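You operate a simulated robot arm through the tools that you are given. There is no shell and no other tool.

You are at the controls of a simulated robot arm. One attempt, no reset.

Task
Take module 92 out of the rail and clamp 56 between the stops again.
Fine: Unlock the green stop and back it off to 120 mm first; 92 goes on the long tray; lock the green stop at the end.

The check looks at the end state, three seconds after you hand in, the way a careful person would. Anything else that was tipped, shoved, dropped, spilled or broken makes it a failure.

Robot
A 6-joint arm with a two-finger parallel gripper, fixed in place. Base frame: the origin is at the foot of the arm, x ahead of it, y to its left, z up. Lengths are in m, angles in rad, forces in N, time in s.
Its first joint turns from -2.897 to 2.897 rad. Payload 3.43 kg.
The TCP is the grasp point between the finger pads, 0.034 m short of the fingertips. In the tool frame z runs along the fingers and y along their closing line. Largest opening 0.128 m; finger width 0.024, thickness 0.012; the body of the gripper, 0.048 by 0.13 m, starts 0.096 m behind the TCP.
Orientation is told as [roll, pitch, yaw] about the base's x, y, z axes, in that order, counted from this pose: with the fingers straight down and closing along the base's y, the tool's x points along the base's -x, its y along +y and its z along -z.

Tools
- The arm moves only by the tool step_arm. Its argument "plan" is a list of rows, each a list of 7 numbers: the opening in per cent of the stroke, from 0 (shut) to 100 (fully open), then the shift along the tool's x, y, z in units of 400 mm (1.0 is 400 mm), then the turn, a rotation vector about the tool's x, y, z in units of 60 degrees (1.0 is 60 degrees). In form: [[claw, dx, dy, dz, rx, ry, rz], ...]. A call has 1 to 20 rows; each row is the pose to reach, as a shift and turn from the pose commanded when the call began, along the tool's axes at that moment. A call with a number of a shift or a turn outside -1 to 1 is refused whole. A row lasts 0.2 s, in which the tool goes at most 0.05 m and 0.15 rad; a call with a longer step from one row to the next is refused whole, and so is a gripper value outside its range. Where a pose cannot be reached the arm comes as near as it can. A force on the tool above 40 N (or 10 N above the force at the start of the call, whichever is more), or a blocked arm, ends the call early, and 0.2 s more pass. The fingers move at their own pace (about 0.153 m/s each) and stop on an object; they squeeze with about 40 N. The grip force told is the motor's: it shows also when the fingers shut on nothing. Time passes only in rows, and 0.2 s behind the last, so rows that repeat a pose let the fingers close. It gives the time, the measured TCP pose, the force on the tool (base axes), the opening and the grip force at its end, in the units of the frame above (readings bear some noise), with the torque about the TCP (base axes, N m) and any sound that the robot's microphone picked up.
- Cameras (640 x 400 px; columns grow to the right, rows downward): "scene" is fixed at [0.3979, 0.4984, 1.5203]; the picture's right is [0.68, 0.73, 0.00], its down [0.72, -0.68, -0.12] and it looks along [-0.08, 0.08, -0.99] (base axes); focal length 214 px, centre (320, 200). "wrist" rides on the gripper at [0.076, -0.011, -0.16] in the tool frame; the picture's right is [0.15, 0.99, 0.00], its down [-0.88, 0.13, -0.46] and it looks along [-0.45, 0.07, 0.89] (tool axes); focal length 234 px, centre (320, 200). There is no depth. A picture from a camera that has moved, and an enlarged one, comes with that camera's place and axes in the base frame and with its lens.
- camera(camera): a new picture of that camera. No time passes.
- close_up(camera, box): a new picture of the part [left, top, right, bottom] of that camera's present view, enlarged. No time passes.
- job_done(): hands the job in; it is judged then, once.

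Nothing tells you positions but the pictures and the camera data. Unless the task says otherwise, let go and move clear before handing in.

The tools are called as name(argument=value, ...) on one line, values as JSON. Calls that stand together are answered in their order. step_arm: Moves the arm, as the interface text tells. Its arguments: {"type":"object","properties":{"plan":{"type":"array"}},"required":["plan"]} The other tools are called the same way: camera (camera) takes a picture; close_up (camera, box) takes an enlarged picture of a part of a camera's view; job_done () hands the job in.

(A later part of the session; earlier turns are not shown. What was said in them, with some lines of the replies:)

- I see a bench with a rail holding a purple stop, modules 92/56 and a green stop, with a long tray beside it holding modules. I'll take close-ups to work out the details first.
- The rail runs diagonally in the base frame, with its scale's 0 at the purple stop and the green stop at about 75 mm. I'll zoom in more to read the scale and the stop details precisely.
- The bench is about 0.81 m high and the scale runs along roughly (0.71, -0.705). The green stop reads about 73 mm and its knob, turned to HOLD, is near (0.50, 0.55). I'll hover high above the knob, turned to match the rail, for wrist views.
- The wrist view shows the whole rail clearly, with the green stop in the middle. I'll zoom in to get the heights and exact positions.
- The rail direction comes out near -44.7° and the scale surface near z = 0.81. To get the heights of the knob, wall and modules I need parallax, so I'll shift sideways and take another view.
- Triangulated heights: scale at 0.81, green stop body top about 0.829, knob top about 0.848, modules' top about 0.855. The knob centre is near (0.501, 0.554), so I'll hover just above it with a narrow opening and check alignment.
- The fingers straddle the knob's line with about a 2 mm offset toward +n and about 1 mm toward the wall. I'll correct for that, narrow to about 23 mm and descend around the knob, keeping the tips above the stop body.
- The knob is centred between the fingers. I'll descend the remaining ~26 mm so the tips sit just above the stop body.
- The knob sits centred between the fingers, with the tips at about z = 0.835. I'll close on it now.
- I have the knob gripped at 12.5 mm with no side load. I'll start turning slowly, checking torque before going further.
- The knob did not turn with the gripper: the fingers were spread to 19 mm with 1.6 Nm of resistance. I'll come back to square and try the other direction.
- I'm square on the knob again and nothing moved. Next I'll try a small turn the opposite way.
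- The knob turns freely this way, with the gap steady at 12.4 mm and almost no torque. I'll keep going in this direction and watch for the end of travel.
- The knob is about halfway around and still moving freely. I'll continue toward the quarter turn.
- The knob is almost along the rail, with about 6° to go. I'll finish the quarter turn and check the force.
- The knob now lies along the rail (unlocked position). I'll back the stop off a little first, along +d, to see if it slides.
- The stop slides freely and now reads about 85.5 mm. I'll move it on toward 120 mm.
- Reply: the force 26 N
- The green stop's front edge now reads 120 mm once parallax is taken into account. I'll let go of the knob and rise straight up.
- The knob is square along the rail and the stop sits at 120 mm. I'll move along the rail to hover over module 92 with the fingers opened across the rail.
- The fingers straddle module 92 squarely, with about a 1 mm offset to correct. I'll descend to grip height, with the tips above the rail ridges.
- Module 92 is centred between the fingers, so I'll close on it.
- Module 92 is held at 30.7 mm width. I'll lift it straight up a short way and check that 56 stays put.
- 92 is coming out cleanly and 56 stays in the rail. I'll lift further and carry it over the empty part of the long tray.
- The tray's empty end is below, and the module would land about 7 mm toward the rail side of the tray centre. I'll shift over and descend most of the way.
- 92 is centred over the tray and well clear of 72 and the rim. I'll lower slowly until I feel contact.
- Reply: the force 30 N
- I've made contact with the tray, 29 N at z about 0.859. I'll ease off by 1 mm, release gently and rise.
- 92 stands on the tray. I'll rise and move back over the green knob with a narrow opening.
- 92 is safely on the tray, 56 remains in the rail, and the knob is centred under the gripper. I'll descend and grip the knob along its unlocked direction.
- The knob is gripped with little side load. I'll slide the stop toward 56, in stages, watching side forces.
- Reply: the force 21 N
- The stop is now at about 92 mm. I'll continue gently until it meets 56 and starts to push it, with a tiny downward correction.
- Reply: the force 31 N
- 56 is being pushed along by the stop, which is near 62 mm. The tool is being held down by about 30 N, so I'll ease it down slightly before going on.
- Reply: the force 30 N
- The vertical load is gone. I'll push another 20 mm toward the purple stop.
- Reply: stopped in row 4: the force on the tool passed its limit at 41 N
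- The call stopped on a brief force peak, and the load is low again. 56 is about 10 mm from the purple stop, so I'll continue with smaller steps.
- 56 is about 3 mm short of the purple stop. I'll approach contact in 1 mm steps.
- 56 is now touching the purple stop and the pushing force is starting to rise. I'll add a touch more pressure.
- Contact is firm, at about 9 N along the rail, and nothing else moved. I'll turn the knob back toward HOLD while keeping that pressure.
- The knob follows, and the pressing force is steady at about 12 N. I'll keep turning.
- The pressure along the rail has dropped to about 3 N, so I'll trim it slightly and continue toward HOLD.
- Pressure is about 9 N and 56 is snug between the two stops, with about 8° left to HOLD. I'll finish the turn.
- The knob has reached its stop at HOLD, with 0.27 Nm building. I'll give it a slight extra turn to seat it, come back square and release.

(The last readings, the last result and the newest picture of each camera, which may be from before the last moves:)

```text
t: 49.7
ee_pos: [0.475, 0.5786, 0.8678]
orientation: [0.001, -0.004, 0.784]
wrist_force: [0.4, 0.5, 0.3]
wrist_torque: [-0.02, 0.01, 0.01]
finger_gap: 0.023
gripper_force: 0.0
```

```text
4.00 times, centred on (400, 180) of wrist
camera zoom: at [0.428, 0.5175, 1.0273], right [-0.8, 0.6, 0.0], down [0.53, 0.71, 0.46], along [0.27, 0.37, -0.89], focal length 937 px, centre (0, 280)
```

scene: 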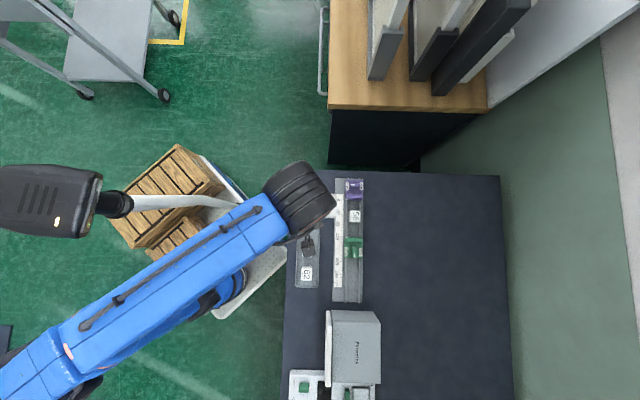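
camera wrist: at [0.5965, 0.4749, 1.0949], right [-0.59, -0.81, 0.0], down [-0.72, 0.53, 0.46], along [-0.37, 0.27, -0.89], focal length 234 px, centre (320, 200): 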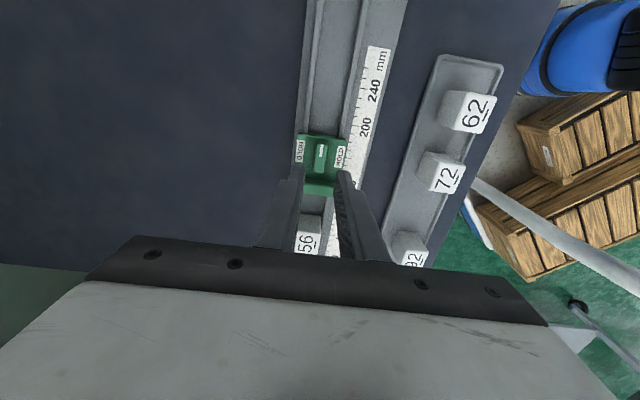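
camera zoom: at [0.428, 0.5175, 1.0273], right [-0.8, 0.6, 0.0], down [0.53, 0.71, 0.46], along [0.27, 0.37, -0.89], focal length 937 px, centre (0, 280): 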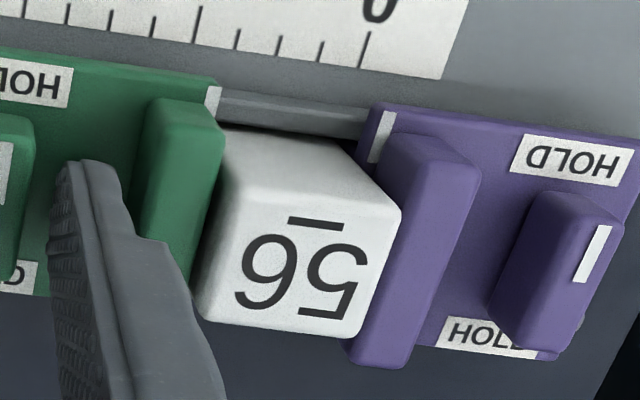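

The knob is released at HOLD and 56 sits between the stops. I'll rise and move clear to check everything from the scene camera.

step_arm(plan=[[18, 0, 0, -0.06, 0, 0, 0], [18, 0, 0, -0.12, 0, 0, 0], [18, 0, 0, -0.2, 0, 0, 0], [18, 0.1, 0, -0.25, 0, 0, 0], [18, 0.2, 0, -0.3, 0, 0, 0], [18, 0.3, 0, -0.35, 0, 0, 0], [18, 0.4, 0, -0.35, 0, 0, 0], [18, 0.5, 0, -0.35, 0, 0, 0], [18, 0.6, 0, -0.35, 0, 0, 0], [18, 0.6, 0, -0.35, 0, 0, 0]])

camera(camera="scene")

camera(camera="wrist")

close_up(camera="scene", box=[330, 195, 370, 220])

close_up(camera="scene", box=[285, 175, 381, 235])

```text
t: 51.9
ee_pos: [0.3033, 0.41, 1.0049]
orientation: [0.002, -0.005, 0.785]
wrist_force: [0.3, 0.7, -0.8]
wrist_torque: [0.02, 0.02, 0.03]
finger_gap: 0.023
gripper_force: 0.0
```

```text
taken
```

scene: 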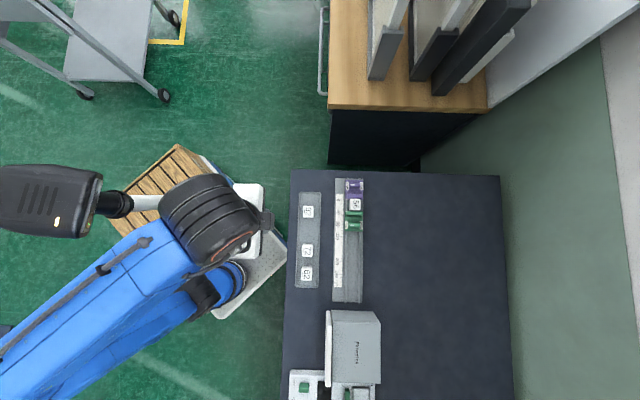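

```text
taken
camera wrist: at [0.2585, 0.3483, 1.1643], right [-0.8, 0.6, 0.0], down [0.53, 0.71, 0.46], along [0.27, 0.37, -0.89], focal length 234 px, centre (320, 200)
```

wrist: 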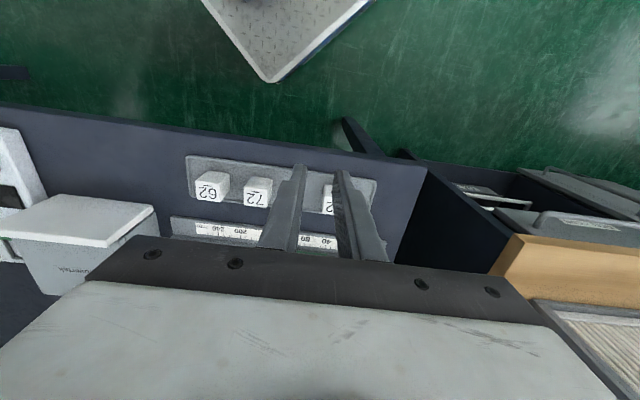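

```text
16.00 times, centred on (350, 208) of scene
camera zoom: at [0.3979, 0.4984, 1.5203], right [0.68, 0.73, 0.0], down [0.72, -0.68, -0.12], along [-0.08, 0.08, -0.99], focal length 3432 px, centre (-160, 80)
```

zoom: 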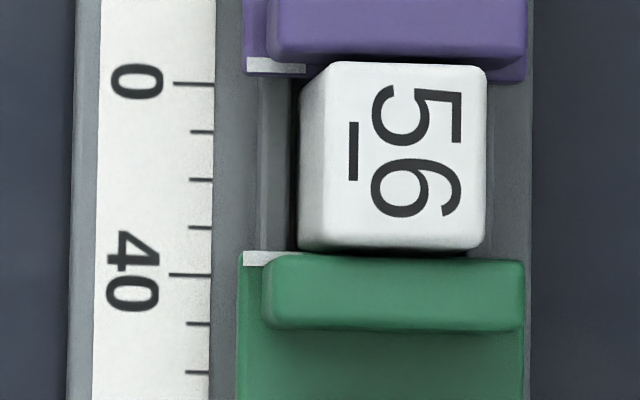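

```text
6.67 times, centred on (333, 205) of scene
camera zoom: at [0.3979, 0.4984, 1.5203], right [0.68, 0.73, 0.0], down [0.72, -0.68, -0.12], along [-0.08, 0.08, -0.99], focal length 1430 px, centre (233, 167)
```

zoom: 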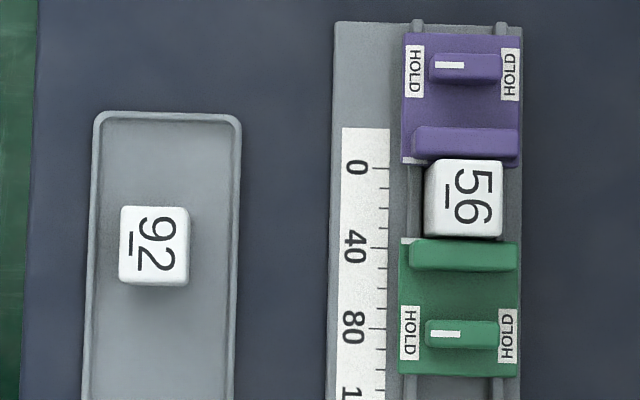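

All looks in place: 92 on the tray, 56 between the stops, and the green knob across at HOLD like the purple one. I'll zoom in to check the gaps and the lock angle before handing in.

close_up(camera="scene", box=[342, 194, 366, 209])

close_up(camera="scene", box=[342, 204, 366, 219])

close_up(camera="scene", box=[335, 212, 375, 237])

close_up(camera="scene", box=[290, 190, 354, 230])

close_up(camera="scene", box=[330, 172, 370, 197])

```text
16.00 times, centred on (354, 202) of scene
camera zoom: at [0.3979, 0.4984, 1.5203], right [0.68, 0.73, 0.0], down [0.72, -0.68, -0.12], along [-0.08, 0.08, -0.99], focal length 3432 px, centre (-224, 176)
```

zoom: 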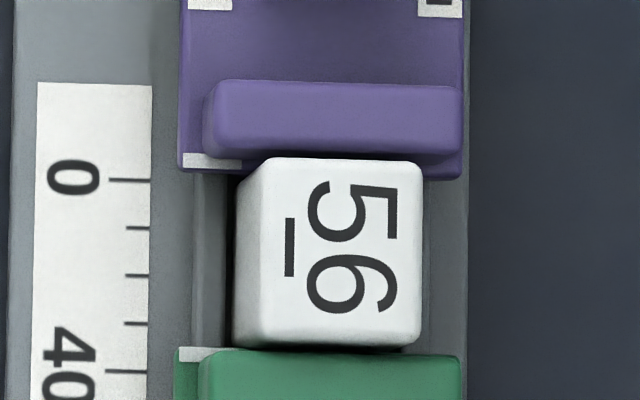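

```text
16.00 times, centred on (354, 212) of scene
camera zoom: at [0.3979, 0.4984, 1.5203], right [0.68, 0.73, 0.0], down [0.72, -0.68, -0.12], along [-0.08, 0.08, -0.99], focal length 3432 px, centre (-224, 16)
```

zoom: 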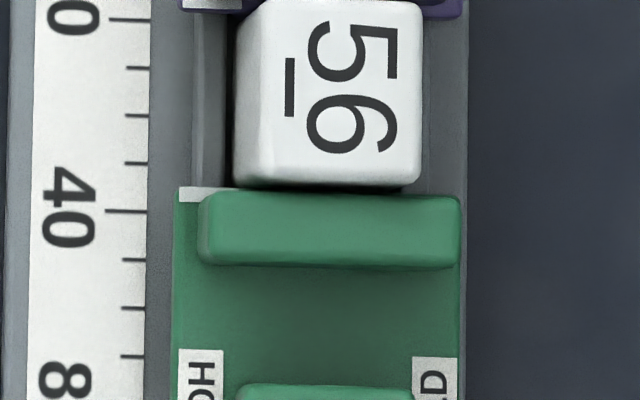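

```text
16.00 times, centred on (355, 224) of scene
camera zoom: at [0.3979, 0.4984, 1.5203], right [0.68, 0.73, 0.0], down [0.72, -0.68, -0.12], along [-0.08, 0.08, -0.99], focal length 3432 px, centre (-240, -192)
```

zoom: 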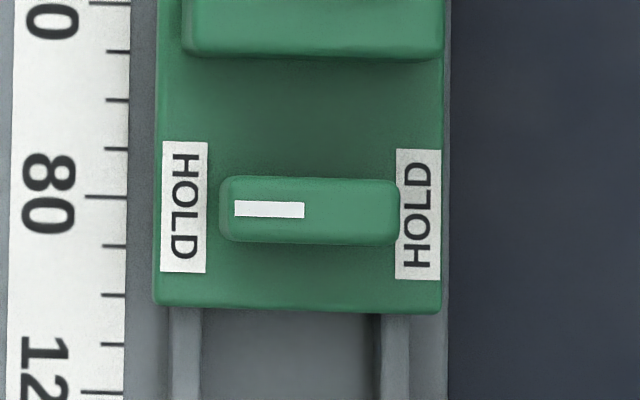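

```text
10.00 times, centred on (322, 210) of scene
camera zoom: at [0.3979, 0.4984, 1.5203], right [0.68, 0.73, 0.0], down [0.72, -0.68, -0.12], along [-0.08, 0.08, -0.99], focal length 2145 px, centre (300, 100)
```

zoom: 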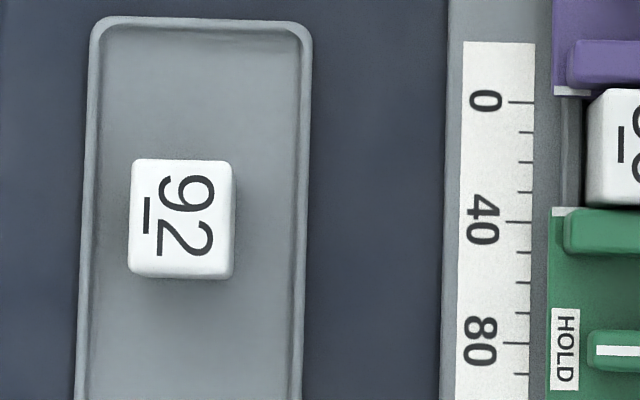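

```text
16.00 times, centred on (350, 184) of scene
camera zoom: at [0.3979, 0.4984, 1.5203], right [0.68, 0.73, 0.0], down [0.72, -0.68, -0.12], along [-0.08, 0.08, -0.99], focal length 3432 px, centre (-160, 448)
```

zoom: 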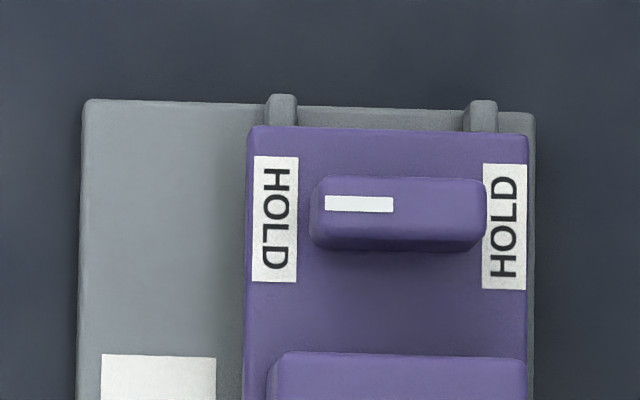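

Everything checks out. 56 is clamped snugly between the stops, the green knob is locked square at HOLD, 92 stands on the long tray with 72 and 62 untouched, and the arm is clear. Handing in now.

job_done()

```text
The job is handed in.
```

Module 92 is out of the rail and standing on the long tray. Module 56 is clamped between the purple and green stops again, and the job is handed in.

- **Green stop:** I unlocked it and backed it off to 120 mm by the scale before touching 92. At the end I slid it up until 56 pressed firmly against the purple stop, then turned its knob back to HOLD.
- **Lock:** The knob reached its end stop and sits square across the rail, like the purple one. I did not push on the green stop afterwards to test that it holds.
- **Other items:** Modules 72 and 62 are where they were. Clamping may have shifted the purple stop by about 0.2–0.4 mm, which is about as small as I could read in the pictures.
- **First turn attempt:** I first tried to turn the green knob the wrong way. It didn't move, and the fingers slipped open around it; I saw no sign of damage.
- **Force limit:** One push along the rail stopped early on a brief 41 N peak, so I finished it in smaller steps.
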